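You operate a simulated robot arm through the tools that you are given. There is no shell and no other tool.

The job below is to be done with a simulated robot arm. You get a single attempt, and the scene is never put back.

## Task
Start a run, push STOP once the load rises, then let the ram down by the valve.
Fine: one run, the cube stays whole and inside; shut the valve again, zero the screen last, leave the power on.

It is judged by the outcome, as a careful person would: the job done as asked, and still so three seconds after it is handed in. It fails if anything else is knocked over, pushed out of place, dropped, spilled or broken.

## Robot
A 7-joint arm with a fingered hand, fixed in place. Base frame: the origin is at the foot of the arm, x ahead of it, y to its left, z up. Lengths are in m, angles in degrees, forces in N, time in s.
With the tool pointing down near the work surface it reaches from about 0.12 to 0.34 m from the base axis. Its first joint turns from -115.0 to 115.0 degrees. Payload 5 kg.
Tool frame: the origin (TCP) lies between the finger pads and is the grasp point; the fingertips stand 0.032 m ahead of it; z points along the fingers, y is the line along which they close. The gripper opens to 0.16 m. The gripper's body begins 0.089 m behind the TCP. The gripper is a hand of 4 fingers: y runs from the thumb to the fingers, the wrist lies at [0, 0, -0.267] in the tool frame, and closing takes about 1.5 s.
Orientation is told as [roll, pitch, yaw] about the base's x, y, z axes, in that order, counted from this pose: with the fingers straight down and closing along the base's y, the tool's x points along the base's -x, its y along +y and its z along -z.

## Interface
- The arm moves only by the tool move_arm. Its argument "targets" is one flat list of numbers, 7 for each row, row after row: the shift along the tool's x, y, z in m, then the turn, a rotation vector about the tool's x, y, z in degrees, then the gripper command, from -1 (shut) to 1 (fully open), values between in proportion. In form: [dx, dy, dz, rx, ry, rz, fingers, dx, dy, dz, rx, ry, rz, fingers, ...]. A call has 1 to 20 rows; each row is the pose to reach, as a shift and turn from the pose commanded when the call began, along the tool's axes at that moment. Each row takes 0.2 s and may step no farther than 0.05 m and 8.6 degrees from the row before; otherwise, or with a gripper value out of range, the whole call is refused. A pose out of reach is approached as far as the arm can. The call stops where the force on the tool passes 40 N (or 10 N more than at its start, if that is more) or the arm is blocked; 0.2 s more then pass. The fingers move at their own pace (about 0.045 m/s each) and stop on an object; they squeeze with about 32 N. The grip force told is the motor's: it shows also when the fingers shut on nothing. Time passes only in rows, and 0.2 s behind the last, so rows that repeat a pose let the fingers close. The reply holds the time, the measured pose of the TCP, the force on the tool along the base axes, the opening and the grip force, in the units named above and with some noise, with the torque about the TCP (base axes, N m) and any sound that the robot's microphone picked up.
- Cameras (640 x 400 px; columns grow to the right, rows downward): "scene" is fixed at [0.3923, -0.6733, 1.8727]; the picture's right is [0.89, -0.46, 0.00], its down [-0.39, -0.75, -0.54] and it looks along [0.25, 0.47, -0.84] (base axes); focal length 232 px, centre (320, 200). "wrist" rides on the gripper at [0.08, -0.004, -0.114] in the tool frame; the picture's right is [0.05, 1.00, 0.00], its down [-0.81, 0.04, -0.58] and it looks along [-0.58, 0.03, 0.82] (tool axes); focal length 265 px, centre (320, 200). There is no depth. A picture from a camera that has moved, and an enlarged one, comes with that camera's place and axes in the base frame and with its lens. The place of the scene camera against the robot may be out by one fixed shift of up to 0.025 m in any direction.
- grab_frame(camera): a new picture of that camera. No time passes.
- raise_lower(by): slides the trunk up (or, below 0, down) by that many m; the arm rides with it, the base frame stays. It gives what a move gives, with no picture.
- preshape(shape): the hand has 4 fingers and takes this shape, open, in about a second: jaw (thumb against the fingers, like two jaws); tri (thumb and two fingers); tip (a fingertip pinch); poke (one finger out to press); point (the index stretched); flat (the hand flat); cup (the hand cupped); fist (a fist). The gripper value then closes the fingers along that shape, each until it touches; the sizes above hold for jaw. It gives what a move gives, with no picture.
- close_up(camera, box): a new picture of the part [left, top, right, bottom] of that camera's present view, enlarged. No time passes.
- hand_in(): hands the job in; it is judged then, once.

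Places have to be worked out from the pictures, the camera data and where the tool is seen. Open the gripper and draw the arm clear of the work before you hand the job in, unless the task says otherwise.

The tools are called after ">>>" as name(argument=value, ...) on one line, values as JSON. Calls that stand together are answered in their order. move_arm: Moves the arm, as the interface text tells. Its arguments: {"type":"object","properties":{"targets":{"type":"array"}},"required":["targets"]} The other tools are called the same way: raise_lower (by) slides the trunk up or down; preshape (shape) gives the hand a shape; grab_frame (camera) takes a picture; close_up (camera, box) takes an enlarged picture of a part of a camera's view; hand_in () hands the job in.

At the start:

```text
t: 0.0
tcp_pos: [0.1637, 0.4812, 1.396]
tcp_rot: [0.2, 0.0, 0.0]
contact_force: [-0.5, 0.1, 0.2]
ft_torque: [-0.01, -0.04, 0.0]
opening: 0.1598
grip_force: 0.1
shape: jaw
trunk travel left (down, up): [-0.8, 0.19]
```

scene: 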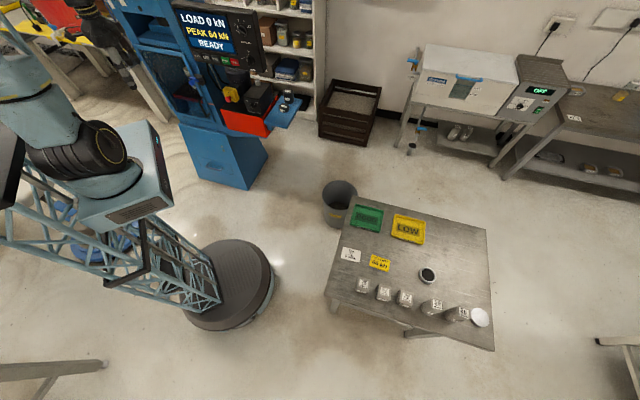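
wrist: 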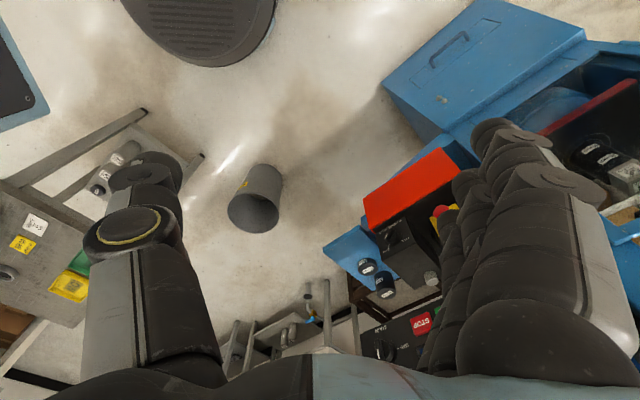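

The scene shows a blue compression machine with a screen (LOAD 0 kN, PEAK 64 kN, READY) near the arm. I'll look closer at the machine from both cameras.

>>> close_up(camera="scene", box=[100, 0, 340, 150])

>>> close_up(camera="scene", box=[160, 0, 280, 75])

>>> close_up(camera="scene", box=[200, 60, 320, 135])

>>> close_up(camera="wrist", box=[320, 80, 640, 380])

```text
2.67 times, centred on (220, 75) of scene
camera zoom: at [0.3923, -0.6733, 1.8727], right [0.89, -0.46, 0.0], down [-0.39, -0.75, -0.54], along [0.25, 0.47, -0.84], focal length 619 px, centre (587, 533)
```

zoom: 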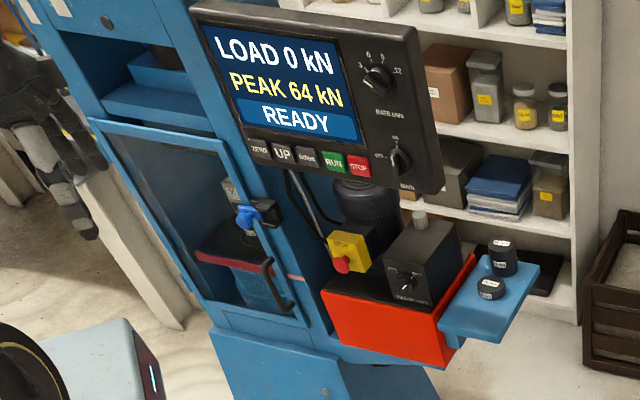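

```text
5.33 times, centred on (220, 38) of scene
camera zoom: at [0.3923, -0.6733, 1.8727], right [0.89, -0.46, 0.0], down [-0.39, -0.75, -0.54], along [0.25, 0.47, -0.84], focal length 1238 px, centre (853, 1067)
```

zoom: 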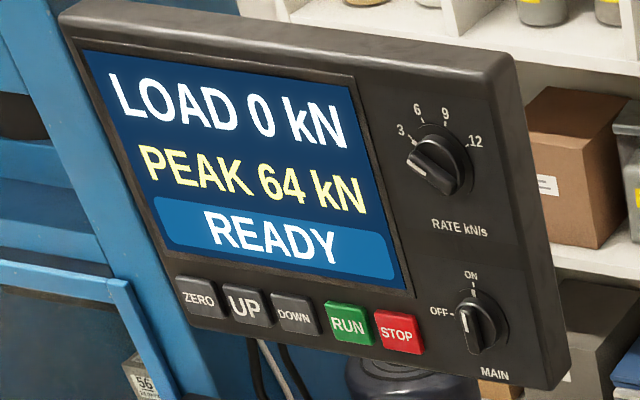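

```text
5.33 times, centred on (260, 98) of scene
camera zoom: at [0.3923, -0.6733, 1.8727], right [0.89, -0.46, 0.0], down [-0.39, -0.75, -0.54], along [0.25, 0.47, -0.84], focal length 1238 px, centre (640, 747)
```

zoom: 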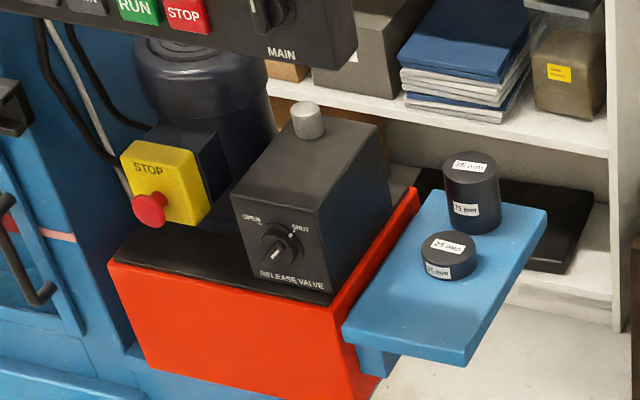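

```text
1.33 times, centred on (480, 230) of wrist
camera zoom: at [0.0827, 0.4761, 1.5105], right [-0.05, 1.0, 0.0], down [0.81, 0.04, 0.58], along [0.58, 0.03, -0.82], focal length 354 px, centre (107, 160)
```

zoom: 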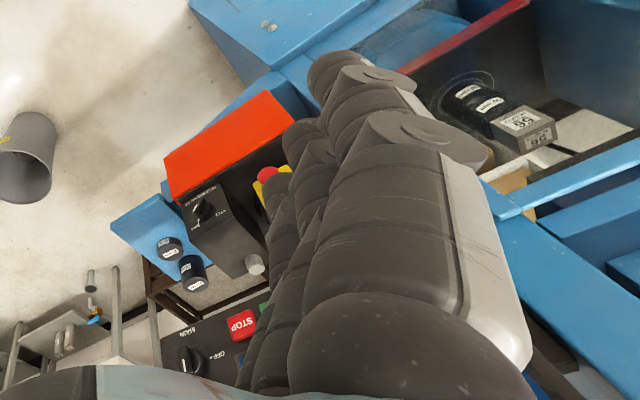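

The panel appears to face the robot at about 45°, with the STOP key triangulated near (0.59, 0.70, 1.21) and the valve knob near (0.616, 0.72, 0.93). I zoom in further on the dials, valve and chamber to read their states.

>>> close_up(camera="scene", box=[230, 10, 270, 35])

>>> close_up(camera="scene", box=[235, 45, 275, 70])

>>> close_up(camera="scene", box=[232, 92, 272, 117])

>>> close_up(camera="scene", box=[130, 40, 220, 120])

>>> close_up(camera="wrist", box=[540, 70, 640, 230])

>>> close_up(camera="wrist", box=[310, 130, 470, 380])

```text
16.00 times, centred on (250, 22) of scene
camera zoom: at [0.3923, -0.6733, 1.8727], right [0.89, -0.46, 0.0], down [-0.39, -0.75, -0.54], along [0.25, 0.47, -0.84], focal length 3715 px, centre (1440, 3040)
```

zoom: 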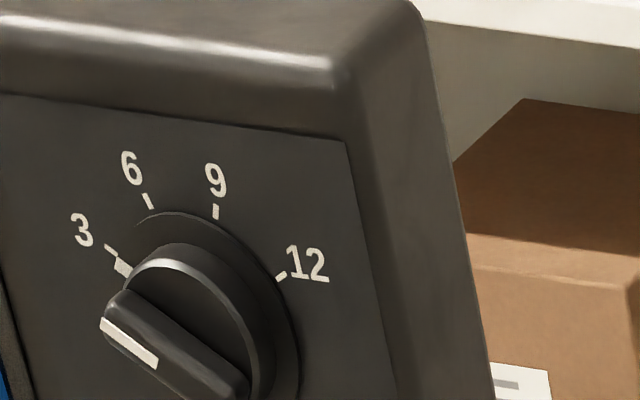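

```text
16.00 times, centred on (255, 58) of scene
camera zoom: at [0.3923, -0.6733, 1.8727], right [0.89, -0.46, 0.0], down [-0.39, -0.75, -0.54], along [0.25, 0.47, -0.84], focal length 3715 px, centre (1360, 2480)
```

zoom: 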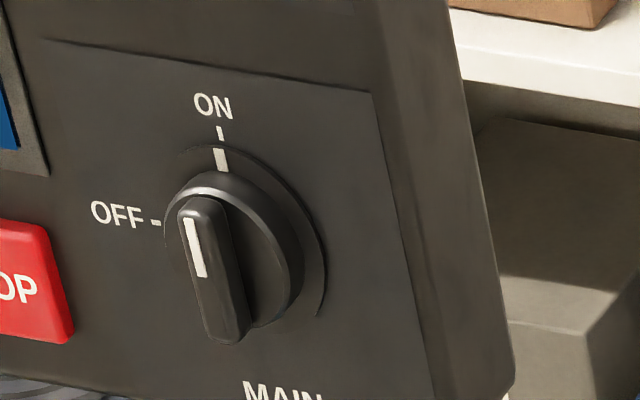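

```text
16.00 times, centred on (252, 104) of scene
camera zoom: at [0.3923, -0.6733, 1.8727], right [0.89, -0.46, 0.0], down [-0.39, -0.75, -0.54], along [0.25, 0.47, -0.84], focal length 3715 px, centre (1408, 1728)
```

zoom: 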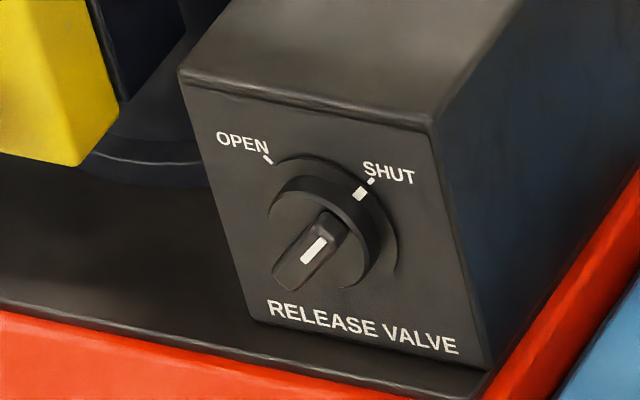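

```text
5.00 times, centred on (175, 80) of scene
camera zoom: at [0.3923, -0.6733, 1.8727], right [0.89, -0.46, 0.0], down [-0.39, -0.75, -0.54], along [0.25, 0.47, -0.84], focal length 1161 px, centre (1045, 800)
```

zoom: 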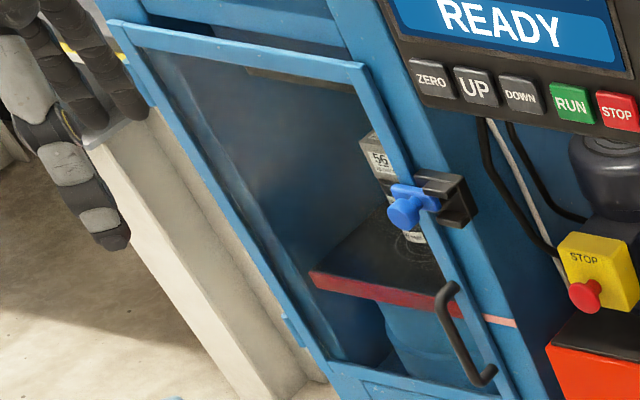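

```text
2.50 times, centred on (590, 150) of wrist
camera zoom: at [0.0827, 0.4761, 1.5105], right [-0.05, 1.0, 0.0], down [0.81, 0.04, 0.58], along [0.58, 0.03, -0.82], focal length 664 px, centre (-355, 325)
```

zoom: 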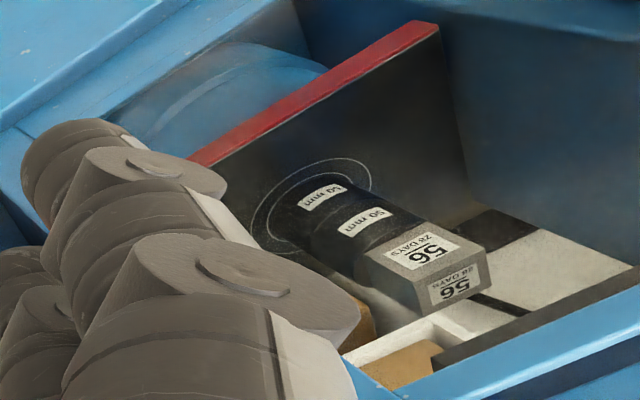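

```text
1.60 times, centred on (390, 255) of wrist
camera zoom: at [0.0827, 0.4761, 1.5105], right [-0.05, 1.0, 0.0], down [0.81, 0.04, 0.58], along [0.58, 0.03, -0.82], focal length 425 px, centre (208, 112)
```

zoom: 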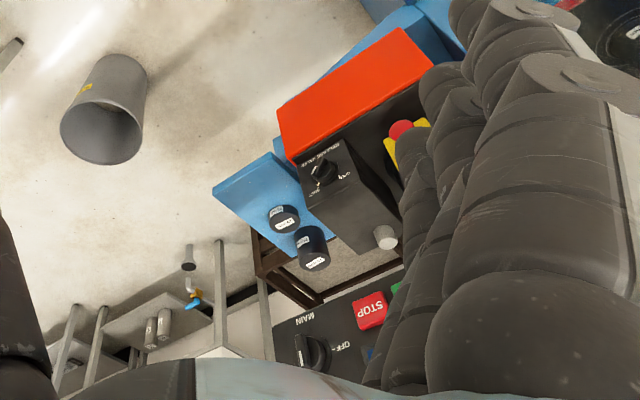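

Readings: MAIN is ON, RATE is at 3, and the valve index is at SHUT. The cube sits on two spacers behind the closed door. I first turn the hand 45° about the vertical, so that its frame lines up with the machine's front.

>>> move_arm(targets=[0, 0, 0, 0, 0, -7.5, 1, 0, 0, 0, 0, 0, -15, 1, 0, 0, 0, 0, 0, -22.5, 1, 0, 0, 0, 0, 0, -30, 1, 0, 0, 0, 0, 0, -37.5, 1, 0, 0, 0, 0, 0, -45, 1])

```text
t: 1.4
tcp_pos: [0.1626, 0.4812, 1.3961]
tcp_rot: [0.0, 0.0, 45.1]
contact_force: [-0.6, 0.1, 0.8]
ft_torque: [0.02, 0.01, -0.01]
opening: 0.1597
grip_force: 0.1
shape: jaw
trunk travel left (down, up): [-0.8, 0.19]
```

The yaw worked. Next I pitch the hand forward to horizontal while holding the wrist point fixed, checking partway through.

>>> move_arm(targets=[-0.0348, 0, -0.0023, 0, -7.5, 0, 1, -0.0691, 0, -0.0091, 0, -15, 0, 1, -0.1022, 0, -0.0203, 0, -22.5, 0, 1, -0.1335, 0, -0.0358, 0, -30, 0, 1, -0.1625, 0, -0.0552, 0, -37.5, 0, 1, -0.1888, 0, -0.0782, 0, -45, 0, 1])

>>> grab_frame(camera="scene")

>>> grab_frame(camera="wrist")

```text
t: 2.8
tcp_pos: [0.2993, 0.6173, 1.4784]
tcp_rot: [0.1, -45.3, 44.8]
contact_force: [0.4, -0.6, 0.6]
ft_torque: [0.04, 0.0, 0.0]
opening: 0.1601
grip_force: 0.0
shape: jaw
trunk travel left (down, up): [-0.8, 0.19]
```

```text
taken
```

scene: 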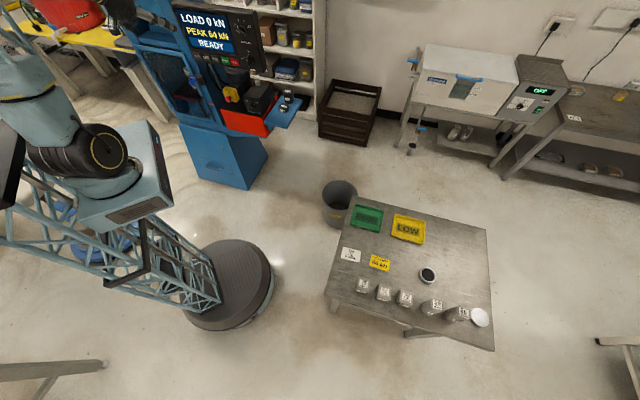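

```text
taken
camera wrist: at [0.2047, 0.5145, 1.5014], right [-0.73, 0.68, -0.04], down [0.09, 0.15, 0.99], along [0.68, 0.72, -0.17], focal length 265 px, centre (320, 200)
```

wrist: 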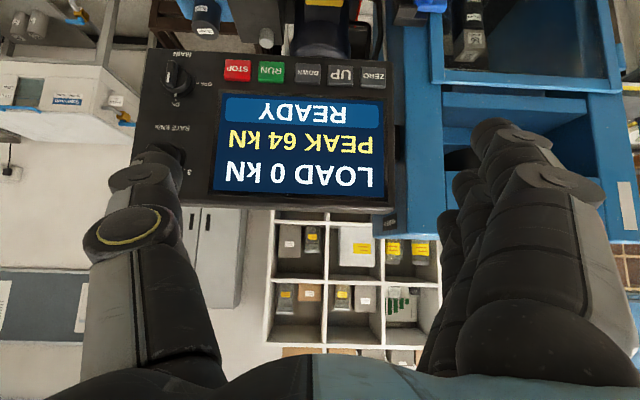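

The wrist camera now sees the panel (upside down), and both cameras agree on STOP at about (0.589, 0.707, 1.214) and ZERO at (0.421, 0.863, 1.217). I enlarge the panel to pin down its plane and tilt.

>>> close_up(camera="wrist", box=[130, 30, 450, 230])

>>> close_up(camera="wrist", box=[200, 40, 400, 165])

```text
2.00 times, centred on (290, 130) of wrist
camera zoom: at [0.2047, 0.5145, 1.5014], right [-0.73, 0.68, -0.04], down [0.09, 0.15, 0.99], along [0.68, 0.72, -0.17], focal length 531 px, centre (380, 340)
```

zoom: 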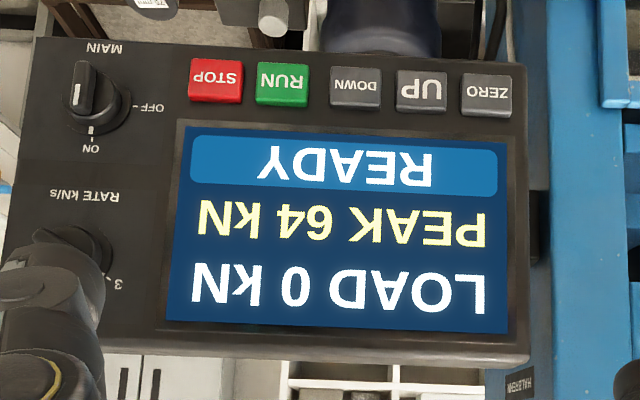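

```text
3.20 times, centred on (300, 102) of wrist
camera zoom: at [0.2047, 0.5145, 1.5014], right [-0.73, 0.68, -0.04], down [0.09, 0.15, 0.99], along [0.68, 0.72, -0.17], focal length 849 px, centre (384, 512)
```

zoom: 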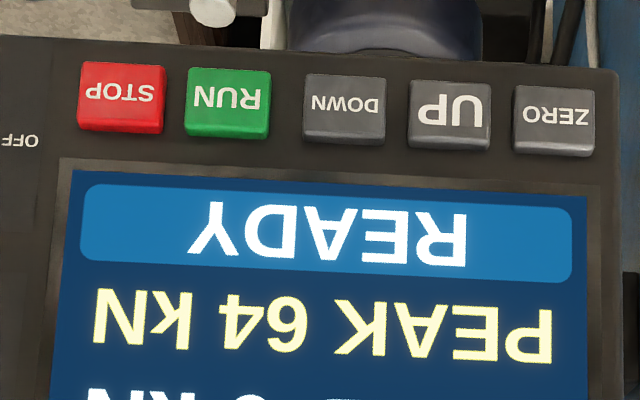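

The panel is close to vertical and its inward normal is at azimuth about 47°. RUN is near (0.546, 0.747, 1.217). I finish pitching to horizontal, about the same wrist point.

>>> move_arm(targets=[-0.0348, 0, -0.0023, 0, -7.5, 0, 1, -0.0691, 0, -0.0091, 0, -15, 0, 1, -0.1022, 0, -0.0203, 0, -22.5, 0, 1, -0.1335, 0, -0.0358, 0, -30, 0, 1, -0.1625, 0, -0.0552, 0, -37.5, 0, 1, -0.1888, 0, -0.0782, 0, -45, 0, 1])

>>> preshape(shape="poke")

>>> grab_frame(camera="scene")

>>> grab_frame(camera="wrist")

```text
t: 4.2
tcp_pos: [0.3551, 0.6695, 1.6618]
tcp_rot: [156.5, -89.8, -111.6]
contact_force: [0.1, 0.0, -0.5]
ft_torque: [0.02, 0.05, 0.02]
opening: 0.1598
grip_force: 0.0
shape: jaw
trunk travel left (down, up): [-0.8, 0.19]
```

```text
t: 5.1
tcp_pos: [0.3548, 0.6711, 1.6599]
tcp_rot: [121.3, -90.0, -76.3]
contact_force: [-0.2, 0.6, -0.5]
ft_torque: [0.0, 0.01, 0.04]
opening: 0.0
grip_force: 0.1
shape: poke
trunk travel left (down, up): [-0.8, 0.19]
```

```text
taken
```

scene: 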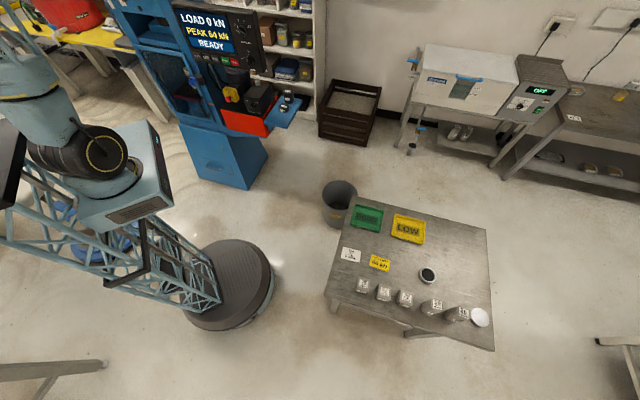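

```text
taken
camera wrist: at [0.2769, 0.5868, 1.5806], right [-0.71, 0.71, -0.05], down [-0.44, -0.38, 0.82], along [0.56, 0.6, 0.58], focal length 265 px, centre (320, 200)
```

wrist: 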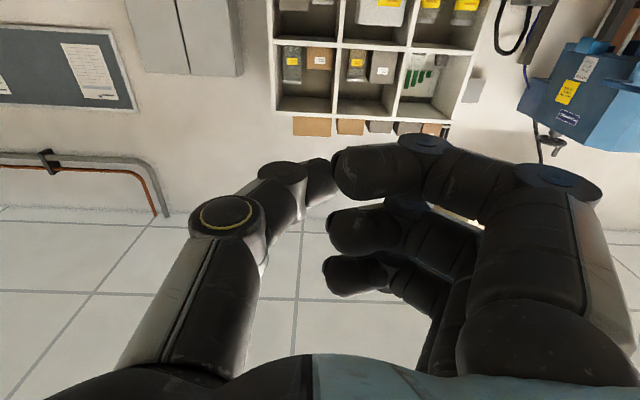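

The hand is level now and in the poke shape. I look closer at how the poking finger sits relative to the TCP.

>>> close_up(camera="wrist", box=[160, 100, 480, 300])

>>> close_up(camera="scene", box=[0, 0, 160, 100])

```text
2.00 times, centred on (320, 200) of wrist
camera zoom: at [0.2769, 0.5868, 1.5806], right [-0.71, 0.71, -0.05], down [-0.44, -0.38, 0.82], along [0.56, 0.6, 0.58], focal length 531 px, centre (320, 200)
```

zoom: 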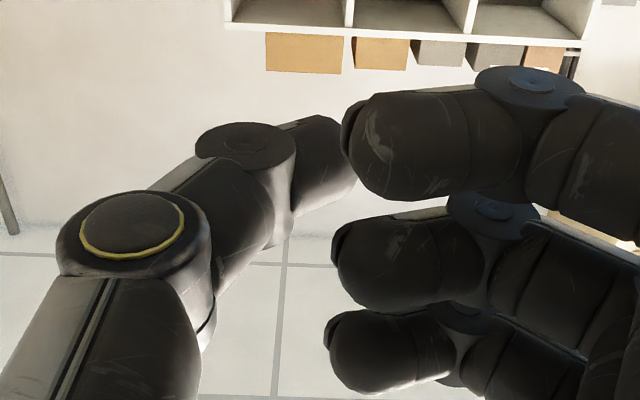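

```text
4.00 times, centred on (80, 50) of scene
camera zoom: at [0.3923, -0.6733, 1.8727], right [0.89, -0.46, 0.0], down [-0.39, -0.75, -0.54], along [0.25, 0.47, -0.84], focal length 929 px, centre (1280, 800)
```

zoom: 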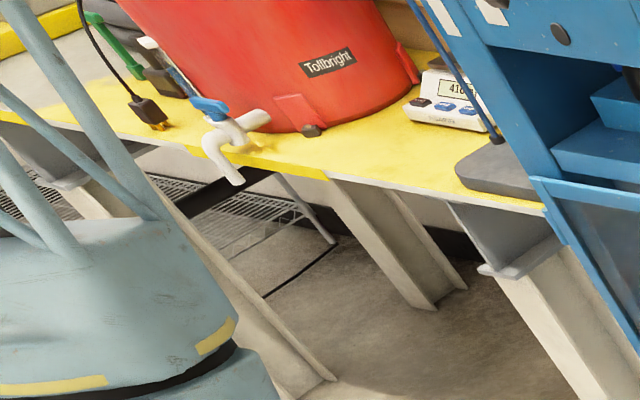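

The fingers look curled together rather than one standing out, so I let a moment pass with the same pose and look again.

>>> move_arm(targets=[0, 0, 0, 0, 0, 0, 1, 0, 0, 0, 0, 0, 0, 1, 0, 0, 0, 0, 0, 0, 1])

>>> grab_frame(camera="wrist")

```text
t: 5.9
tcp_pos: [0.355, 0.6719, 1.6622]
tcp_rot: [154.3, -90.0, -109.3]
contact_force: [-0.4, 0.1, -0.2]
ft_torque: [0.01, 0.0, 0.01]
opening: 0.0
grip_force: 0.1
shape: poke
trunk travel left (down, up): [-0.8, 0.19]
```

```text
taken
camera wrist: at [0.2767, 0.5869, 1.5808], right [-0.71, 0.71, -0.05], down [-0.44, -0.38, 0.81], along [0.56, 0.6, 0.58], focal length 265 px, centre (320, 200)
```

wrist: 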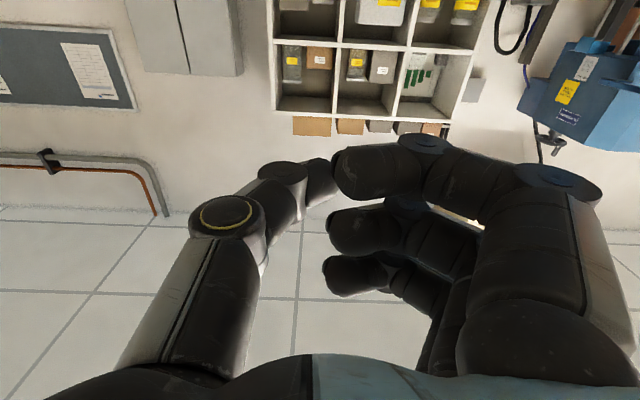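

The poke shape keeps all fingertips together near the TCP. I try the "point" shape to see whether a single finger stretches out more cleanly.

>>> preshape(shape="point")

>>> grab_frame(camera="wrist")

```text
t: 6.8
tcp_pos: [0.3537, 0.6713, 1.66]
tcp_rot: [154.3, -89.9, -109.4]
contact_force: [-0.5, -0.6, -0.3]
ft_torque: [-0.01, -0.03, 0.02]
opening: 0.1521
grip_force: 0.0
shape: point
trunk travel left (down, up): [-0.8, 0.19]
```

```text
taken
camera wrist: at [0.2767, 0.5869, 1.5808], right [-0.71, 0.71, -0.05], down [-0.44, -0.38, 0.81], along [0.56, 0.6, 0.58], focal length 265 px, centre (320, 200)
```

wrist: 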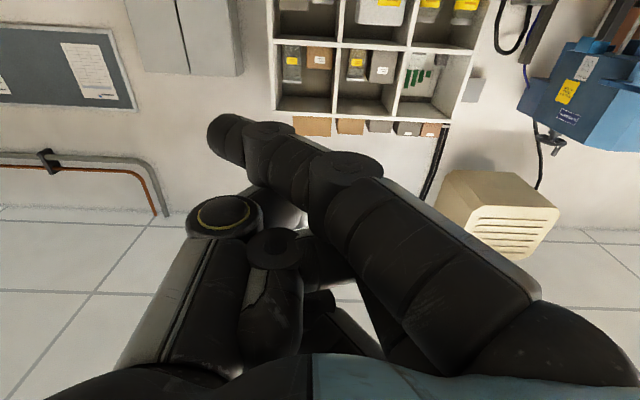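

The pointing finger slants across the hand, so the poke shape (index tip leading, near the tool axis) is better. I return to poke and lower the trunk to key height, while still about 0.19 m clear of the panel.

>>> preshape(shape="poke")

>>> raise_lower(by=-0.4)

>>> grab_frame(camera="scene")

>>> grab_frame(camera="wrist")

```text
t: 7.7
tcp_pos: [0.3551, 0.671, 1.6618]
tcp_rot: [153.5, -89.8, -108.5]
contact_force: [1.2, 0.2, 0.8]
ft_torque: [-0.02, 0.0, -0.01]
opening: 0.0001
grip_force: 0.1
shape: poke
trunk travel left (down, up): [-0.8, 0.19]
```

```text
t: 11.5
tcp_pos: [0.3554, 0.6706, 1.2618]
tcp_rot: [154.7, -89.9, -109.5]
contact_force: [-0.6, 0.3, -1.2]
ft_torque: [-0.02, 0.01, -0.01]
opening: 0.0
grip_force: 0.0
shape: poke
trunk travel left (down, up): [-0.4, 0.59]
```

```text
taken
```

scene: 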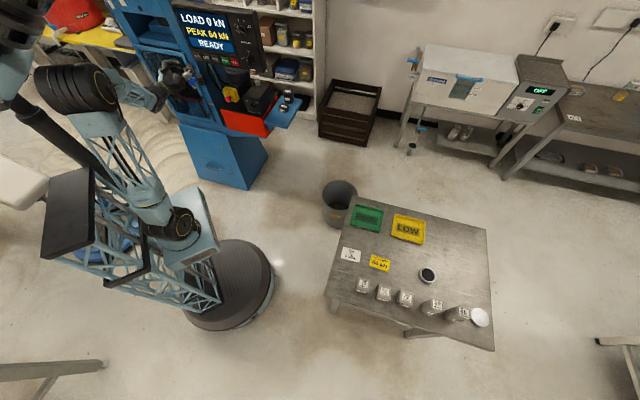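

```text
taken
camera wrist: at [0.2767, 0.5867, 1.1809], right [-0.71, 0.71, -0.05], down [-0.44, -0.38, 0.81], along [0.56, 0.6, 0.58], focal length 265 px, centre (320, 200)
```

wrist: 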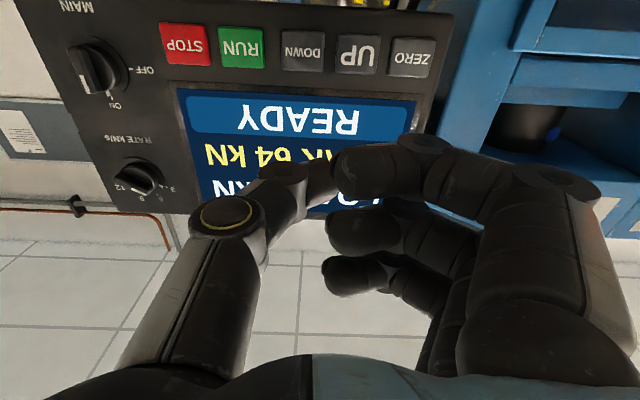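

Wrist view confirms RUN at about (0.547, 0.746, 1.215). I check the hand's clearance in the scene view.

>>> close_up(camera="scene", box=[130, 0, 290, 100])

>>> close_up(camera="wrist", box=[40, 0, 460, 262])

```text
4.00 times, centred on (210, 50) of scene
camera zoom: at [0.3923, -0.6733, 1.8727], right [0.89, -0.46, 0.0], down [-0.39, -0.75, -0.54], along [0.25, 0.47, -0.84], focal length 929 px, centre (760, 800)
```

zoom: 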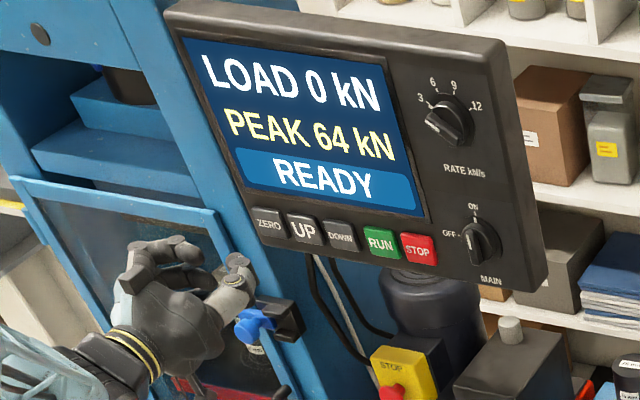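

```text
1.52 times, centred on (250, 131) of wrist
camera zoom: at [0.2767, 0.5867, 1.1809], right [-0.71, 0.71, -0.05], down [-0.44, -0.38, 0.81], along [0.56, 0.6, 0.58], focal length 404 px, centre (427, 305)
```

zoom: 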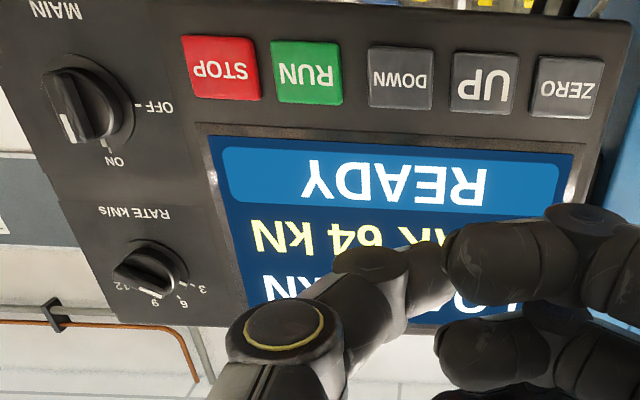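

I zoom on the hand itself to find the leading fingertip.

>>> close_up(camera="scene", box=[150, 50, 206, 85])

>>> close_up(camera="wrist", box=[240, 100, 448, 230])

```text
11.43 times, centred on (178, 68) of scene
camera zoom: at [0.3923, -0.6733, 1.8727], right [0.89, -0.46, 0.0], down [-0.39, -0.75, -0.54], along [0.25, 0.47, -0.84], focal length 2653 px, centre (1943, 1714)
```

zoom: 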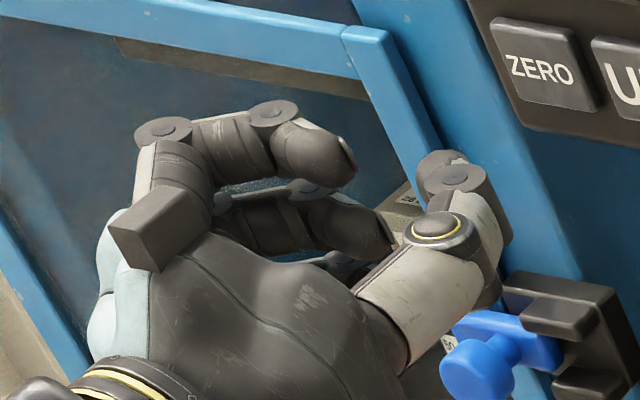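

```text
3.08 times, centred on (344, 165) of wrist
camera zoom: at [0.2767, 0.5867, 1.1809], right [-0.71, 0.71, -0.05], down [-0.44, -0.38, 0.81], along [0.56, 0.6, 0.58], focal length 817 px, centre (246, 308)
```

zoom: 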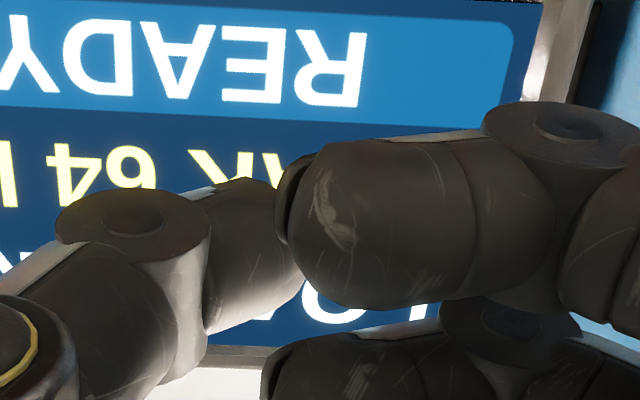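

In poke the fingers hook sideways and the thumb meets the index near the TCP, with no clear pointer. I test what closing the command does in this shape, staying well clear of the panel.

>>> move_arm(targets=[0, 0, 0, 0, 0, 0, -1, 0, 0, 0, 0, 0, 0, -1, 0, 0, 0, 0, 0, 0, -1, 0, 0, 0, 0, 0, 0, -1, 0, 0, 0, 0, 0, 0, -1, 0, 0, 0, 0, 0, 0, -1, 0, 0, 0, 0, 0, 0, -1])

>>> grab_frame(camera="wrist")

>>> close_up(camera="scene", box=[150, 50, 206, 85])

```text
t: 13.1
tcp_pos: [0.354, 0.6717, 1.2609]
tcp_rot: [154.0, -89.8, -109.1]
contact_force: [-0.2, 0.5, -1.0]
ft_torque: [-0.02, 0.03, 0.0]
opening: 0.0
grip_force: 0.0
shape: jaw
trunk travel left (down, up): [-0.4, 0.59]
```

```text
taken
camera wrist: at [0.2767, 0.5868, 1.1808], right [-0.71, 0.71, -0.05], down [-0.44, -0.38, 0.81], along [0.56, 0.6, 0.58], focal length 265 px, centre (320, 200)
```

wrist: 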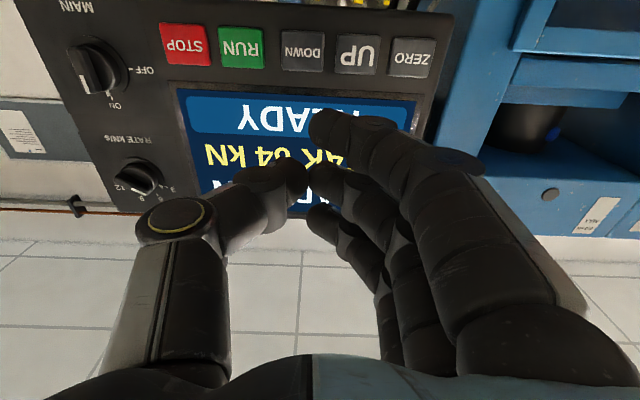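

```text
11.43 times, centred on (178, 68) of scene
camera zoom: at [0.3923, -0.6733, 1.8727], right [0.89, -0.46, 0.0], down [-0.39, -0.75, -0.54], along [0.25, 0.47, -0.84], focal length 2653 px, centre (1943, 1714)
```

zoom: 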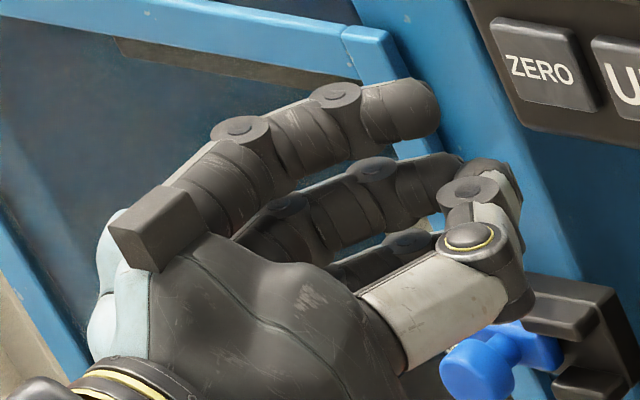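

Closing reverted the hand to a shut jaw, whose three tips form a stack, so it isn't ideal. I try "point" again here and triangulate its fingertip with both cameras.

>>> preshape(shape="point")

>>> grab_frame(camera="wrist")

>>> close_up(camera="scene", box=[150, 50, 206, 85])

```text
t: 14.0
tcp_pos: [0.3548, 0.6718, 1.2616]
tcp_rot: [153.4, -89.9, -108.4]
contact_force: [0.2, -0.3, -0.3]
ft_torque: [-0.03, 0.03, 0.03]
opening: 0.1525
grip_force: 0.0
shape: point
trunk travel left (down, up): [-0.4, 0.59]
```

```text
taken
camera wrist: at [0.2767, 0.5868, 1.1808], right [-0.71, 0.71, -0.05], down [-0.44, -0.38, 0.81], along [0.56, 0.6, 0.58], focal length 265 px, centre (320, 200)
```

wrist: 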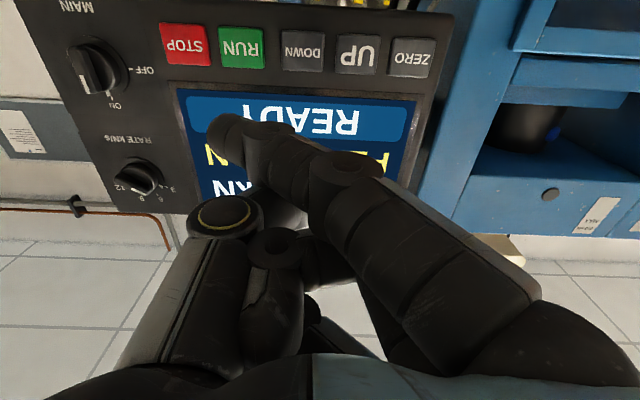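

```text
11.43 times, centred on (178, 68) of scene
camera zoom: at [0.3923, -0.6733, 1.8727], right [0.89, -0.46, 0.0], down [-0.39, -0.75, -0.54], along [0.25, 0.47, -0.84], focal length 2653 px, centre (1943, 1714)
```

zoom: 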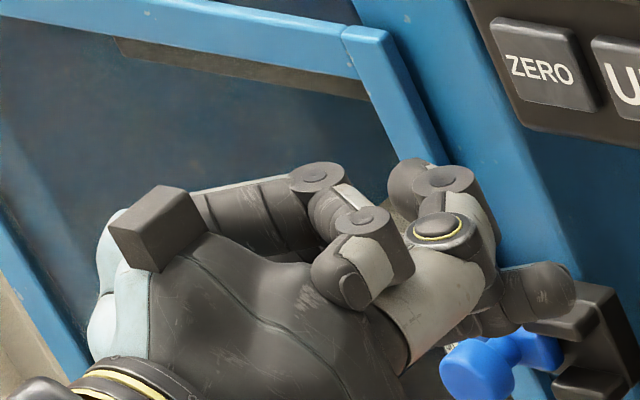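

In "point" the index tip sits at about tool (0.035, −0.048, 0.003), slanted. Before settling on one, I look at the "tip" shape.

>>> preshape(shape="tip")

>>> grab_frame(camera="wrist")

>>> close_up(camera="scene", box=[150, 50, 206, 85])

```text
t: 14.9
tcp_pos: [0.3549, 0.6703, 1.261]
tcp_rot: [154.8, -89.9, -109.8]
contact_force: [-0.6, 0.7, -0.2]
ft_torque: [0.0, 0.03, 0.03]
opening: 0.1598
grip_force: 0.1
shape: tip
trunk travel left (down, up): [-0.4, 0.59]
```

```text
taken
camera wrist: at [0.2767, 0.5868, 1.1808], right [-0.71, 0.71, -0.05], down [-0.44, -0.38, 0.81], along [0.56, 0.6, 0.58], focal length 265 px, centre (320, 200)
```

wrist: 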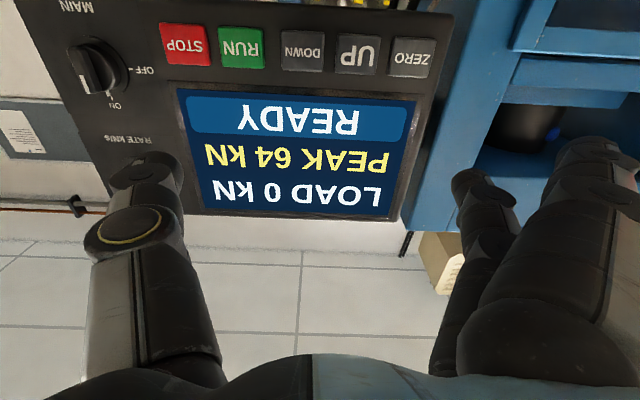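

```text
11.43 times, centred on (178, 68) of scene
camera zoom: at [0.3923, -0.6733, 1.8727], right [0.89, -0.46, 0.0], down [-0.39, -0.75, -0.54], along [0.25, 0.47, -0.84], focal length 2653 px, centre (1943, 1714)
```

zoom: 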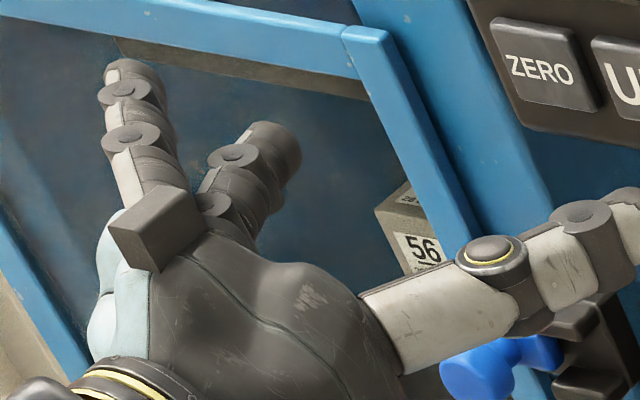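

Tip opens thumb and index wide; I close it along that shape to see the pinch.

>>> move_arm(targets=[0, 0, 0, 0, 0, 0, -1, 0, 0, 0, 0, 0, 0, -1, 0, 0, 0, 0, 0, 0, -1, 0, 0, 0, 0, 0, 0, -1, 0, 0, 0, 0, 0, 0, -1, 0, 0, 0, 0, 0, 0, -1, 0, 0, 0, 0, 0, 0, -1, 0, 0, 0, 0, 0, 0, -1])

>>> grab_frame(camera="wrist")

>>> close_up(camera="scene", box=[150, 50, 206, 85])

```text
t: 16.7
tcp_pos: [0.3542, 0.671, 1.2615]
tcp_rot: [154.0, -90.0, -109.0]
contact_force: [0.2, -0.3, -0.7]
ft_torque: [0.01, 0.0, -0.02]
opening: 0.0001
grip_force: 0.0
shape: tip
trunk travel left (down, up): [-0.4, 0.59]
```

```text
taken
camera wrist: at [0.2767, 0.5868, 1.1808], right [-0.71, 0.71, -0.05], down [-0.44, -0.38, 0.81], along [0.56, 0.6, 0.58], focal length 265 px, centre (320, 200)
```

wrist: 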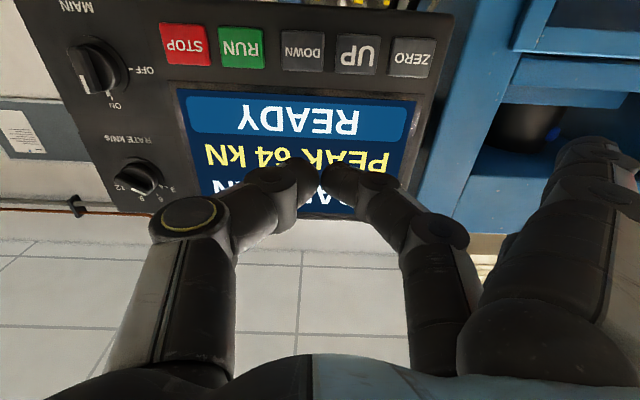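

```text
11.43 times, centred on (178, 68) of scene
camera zoom: at [0.3923, -0.6733, 1.8727], right [0.89, -0.46, 0.0], down [-0.39, -0.75, -0.54], along [0.25, 0.47, -0.84], focal length 2653 px, centre (1943, 1714)
```

zoom: 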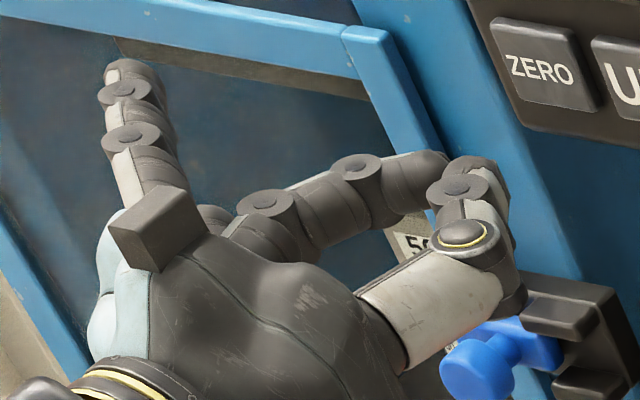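

Closed "tip" is ideal: thumb and middle tips meet on the tool axis about 0.032 m ahead of the TCP, with the other fingers well back. I move in front of RUN, stopping about 4–5 cm short of the key.

>>> move_arm(targets=[0.015, -0.028, 0.02, 0, 0, 0, -1, 0.03, -0.056, 0.04, 0, 0, 0, -1, 0.0455, -0.083, 0.06, 0, 0, 0, -1, 0.0455, -0.083, 0.085, 0, 0, 0, -1, 0.0455, -0.083, 0.11, 0, 0, 0, -1, 0.0455, -0.083, 0.11, 0, 0, 0, -1])

>>> grab_frame(camera="wrist")

>>> close_up(camera="scene", box=[150, 0, 294, 90])

>>> close_up(camera="scene", box=[190, 45, 254, 85])

```text
t: 18.1
tcp_pos: [0.4918, 0.691, 1.2159]
tcp_rot: [154.0, -89.9, -109.1]
contact_force: [0.6, 0.3, -0.6]
ft_torque: [-0.04, 0.01, -0.01]
opening: 0.0001
grip_force: 32.2
shape: tip
trunk travel left (down, up): [-0.4, 0.59]
```

```text
taken
camera wrist: at [0.4146, 0.6078, 1.1354], right [-0.71, 0.71, -0.05], down [-0.44, -0.38, 0.81], along [0.56, 0.6, 0.58], focal length 265 px, centre (320, 200)
```

wrist: 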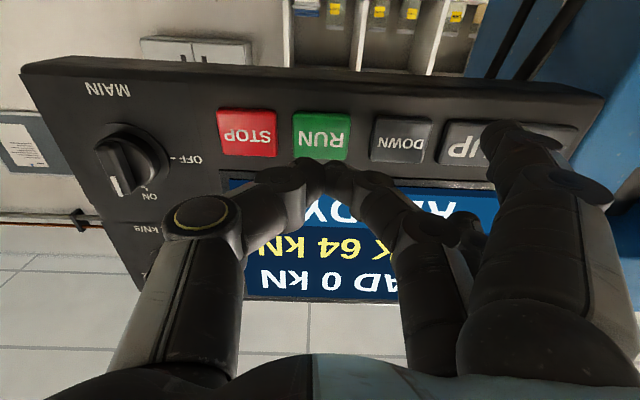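

```text
4.44 times, centred on (222, 45) of scene
camera zoom: at [0.3923, -0.6733, 1.8727], right [0.89, -0.46, 0.0], down [-0.39, -0.75, -0.54], along [0.25, 0.47, -0.84], focal length 1032 px, centre (756, 889)
```

zoom: 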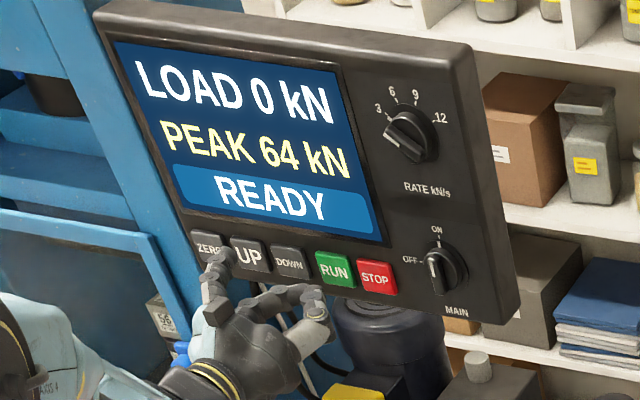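

```text
10.00 times, centred on (222, 65) of scene
camera zoom: at [0.3923, -0.6733, 1.8727], right [0.89, -0.46, 0.0], down [-0.39, -0.75, -0.54], along [0.25, 0.47, -0.84], focal length 2322 px, centre (1300, 1550)
```

zoom: 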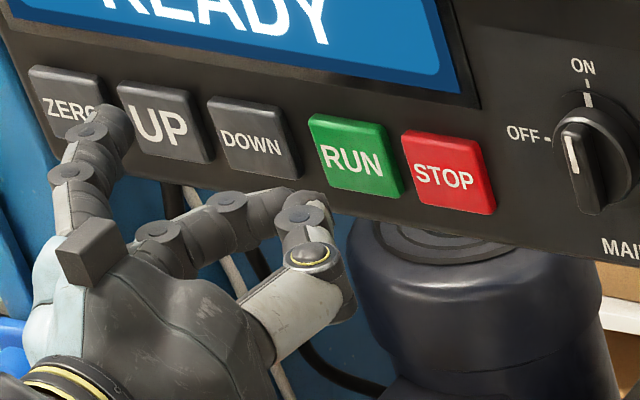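

The pinch is lined up with RUN about 4.5 cm off, but the two open fingers on the left lie almost as far forward and could touch UP/DOWN. I yaw the hand 12° so they fall back and the thumb tip leads, and close the gap to about 2.5 cm.

>>> move_arm(targets=[0, 0.001, 0.004, -4, 0, 0, -1, 0, 0.002, 0.008, -8, 0, 0, -1, 0, 0.003, 0.014, -12, 0, 0, -1, 0, 0.003, 0.02, -12, 0, 0, -1])

>>> grab_frame(camera="wrist")

>>> close_up(camera="scene", box=[190, 45, 254, 85])

>>> close_up(camera="wrist", box=[200, 90, 456, 250])

```text
t: 19.1
tcp_pos: [0.511, 0.7032, 1.2138]
tcp_rot: [90.3, -89.7, -33.6]
contact_force: [3.4, -1.6, -0.1]
ft_torque: [0.01, -0.03, 0.35]
opening: 0.0
grip_force: 32.0
shape: tip
out of reach, approached as far as the arm can: row 3
trunk travel left (down, up): [-0.4, 0.59]
```

```text
taken
camera wrist: at [0.4512, 0.605, 1.134], right [-0.84, 0.55, -0.05], down [-0.35, -0.46, 0.82], along [0.43, 0.7, 0.58], focal length 265 px, centre (320, 200)
```

wrist: 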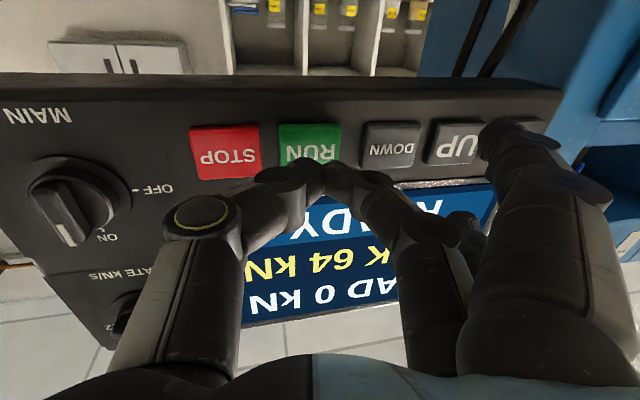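

```text
10.00 times, centred on (222, 65) of scene
camera zoom: at [0.3923, -0.6733, 1.8727], right [0.89, -0.46, 0.0], down [-0.39, -0.75, -0.54], along [0.25, 0.47, -0.84], focal length 2322 px, centre (1300, 1550)
```

zoom: 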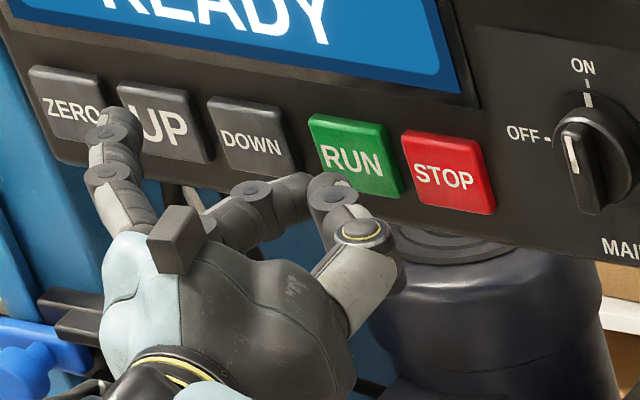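

```text
2.50 times, centred on (328, 170) of wrist
camera zoom: at [0.4512, 0.605, 1.134], right [-0.84, 0.55, -0.05], down [-0.35, -0.46, 0.82], along [0.43, 0.7, 0.58], focal length 664 px, centre (300, 275)
```

zoom: 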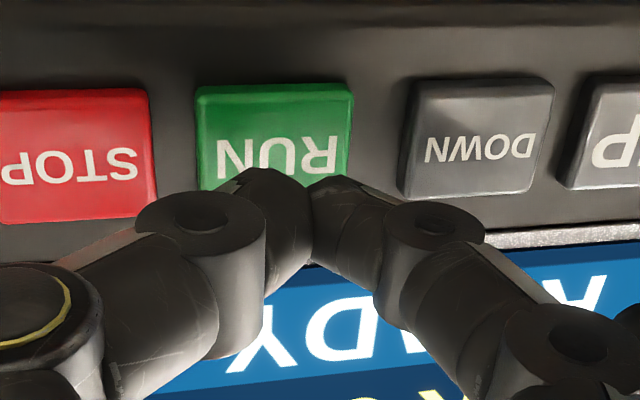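

The arm reports row 3 as slightly out of reach and shows ~3.5 N sideways, and the TCP sits about 8 mm right of the commanded spot. I hold still to re-read the forces before doing more.

>>> move_arm(targets=[0, 0, 0, 0, 0, 0, -1, 0, 0, 0, 0, 0, 0, -1])

>>> grab_frame(camera="scene")

```text
t: 19.7
tcp_pos: [0.5034, 0.7063, 1.2162]
tcp_rot: [169.5, -89.9, -112.5]
contact_force: [-0.5, -0.8, -0.7]
ft_torque: [-0.03, -0.02, 0.01]
opening: 0.0
grip_force: 31.4
shape: tip
trunk travel left (down, up): [-0.4, 0.59]
```

```text
taken
```

scene: 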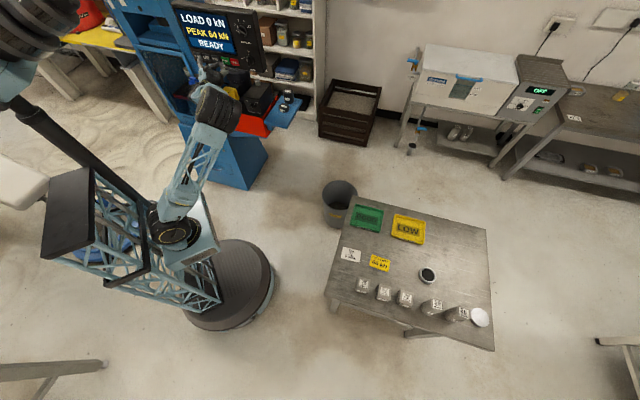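

The arm settled onto the commanded pose with no residual force; the transient came from the elbow swinging to a new configuration. I check where the elbow is relative to the pump unit.

>>> close_up(camera="scene", box=[140, 30, 300, 130])

>>> grab_frame(camera="wrist")

>>> close_up(camera="scene", box=[0, 0, 320, 300])

```text
4.00 times, centred on (220, 80) of scene
camera zoom: at [0.3923, -0.6733, 1.8727], right [0.89, -0.46, 0.0], down [-0.39, -0.75, -0.54], along [0.25, 0.47, -0.84], focal length 929 px, centre (720, 680)
```

zoom: 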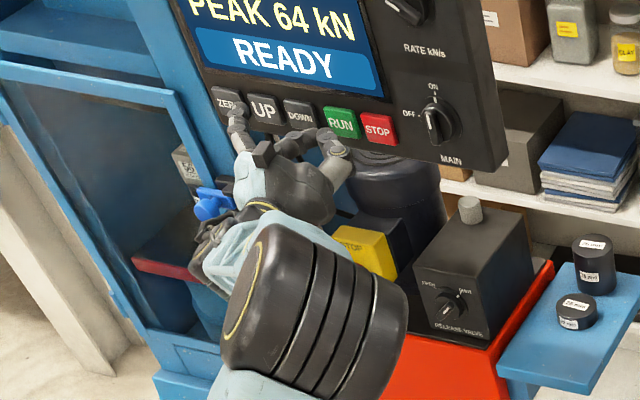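

```text
taken
camera wrist: at [0.4449, 0.6083, 1.1356], right [-0.84, 0.54, -0.05], down [-0.35, -0.46, 0.81], along [0.42, 0.7, 0.58], focal length 265 px, centre (320, 200)
```

wrist: 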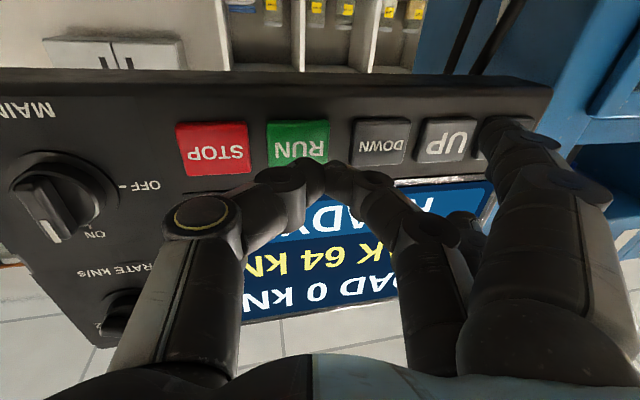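

```text
1.33 times, centred on (160, 150) of scene
camera zoom: at [0.3923, -0.6733, 1.8727], right [0.89, -0.46, 0.0], down [-0.39, -0.75, -0.54], along [0.25, 0.47, -0.84], focal length 310 px, centre (533, 267)
```

zoom: 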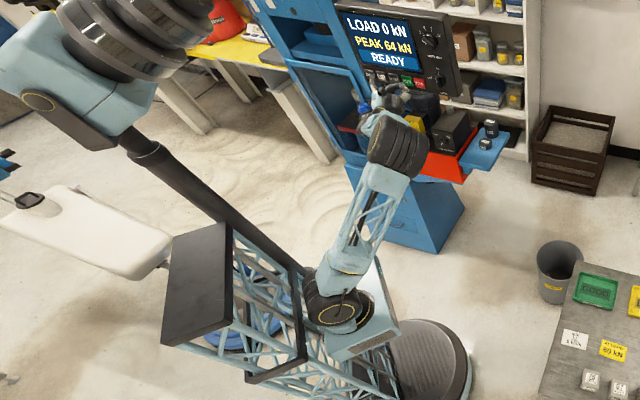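

I zoom in on RUN and the fingertips to fine-tune height and lateral aim before pressing.

>>> close_up(camera="wrist", box=[220, 100, 380, 200])

>>> close_up(camera="scene", box=[205, 50, 245, 75])

```text
4.00 times, centred on (300, 150) of wrist
camera zoom: at [0.4449, 0.6083, 1.1356], right [-0.84, 0.54, -0.05], down [-0.35, -0.46, 0.81], along [0.42, 0.7, 0.58], focal length 1062 px, centre (400, 400)
```

zoom: 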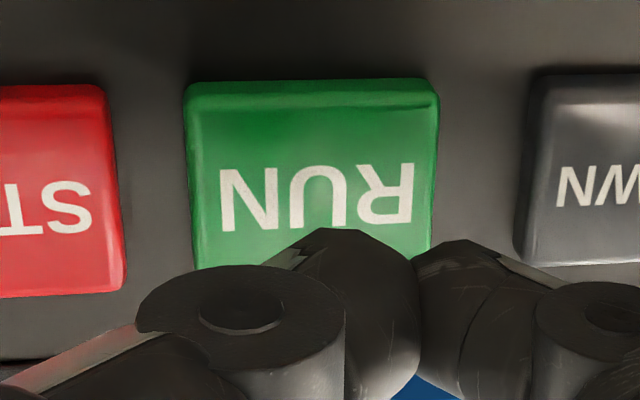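

```text
16.00 times, centred on (225, 62) of scene
camera zoom: at [0.3923, -0.6733, 1.8727], right [0.89, -0.46, 0.0], down [-0.39, -0.75, -0.54], along [0.25, 0.47, -0.84], focal length 3715 px, centre (1840, 2400)
```

zoom: 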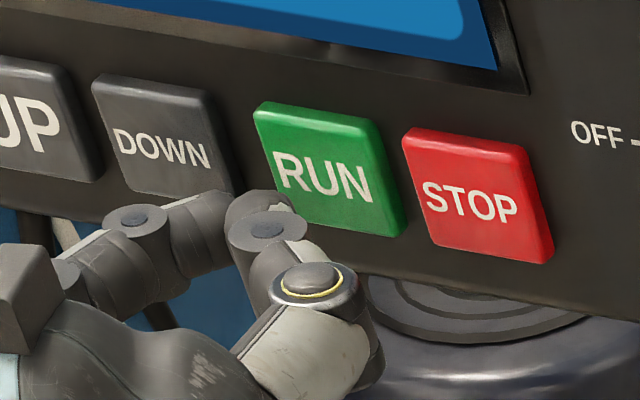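

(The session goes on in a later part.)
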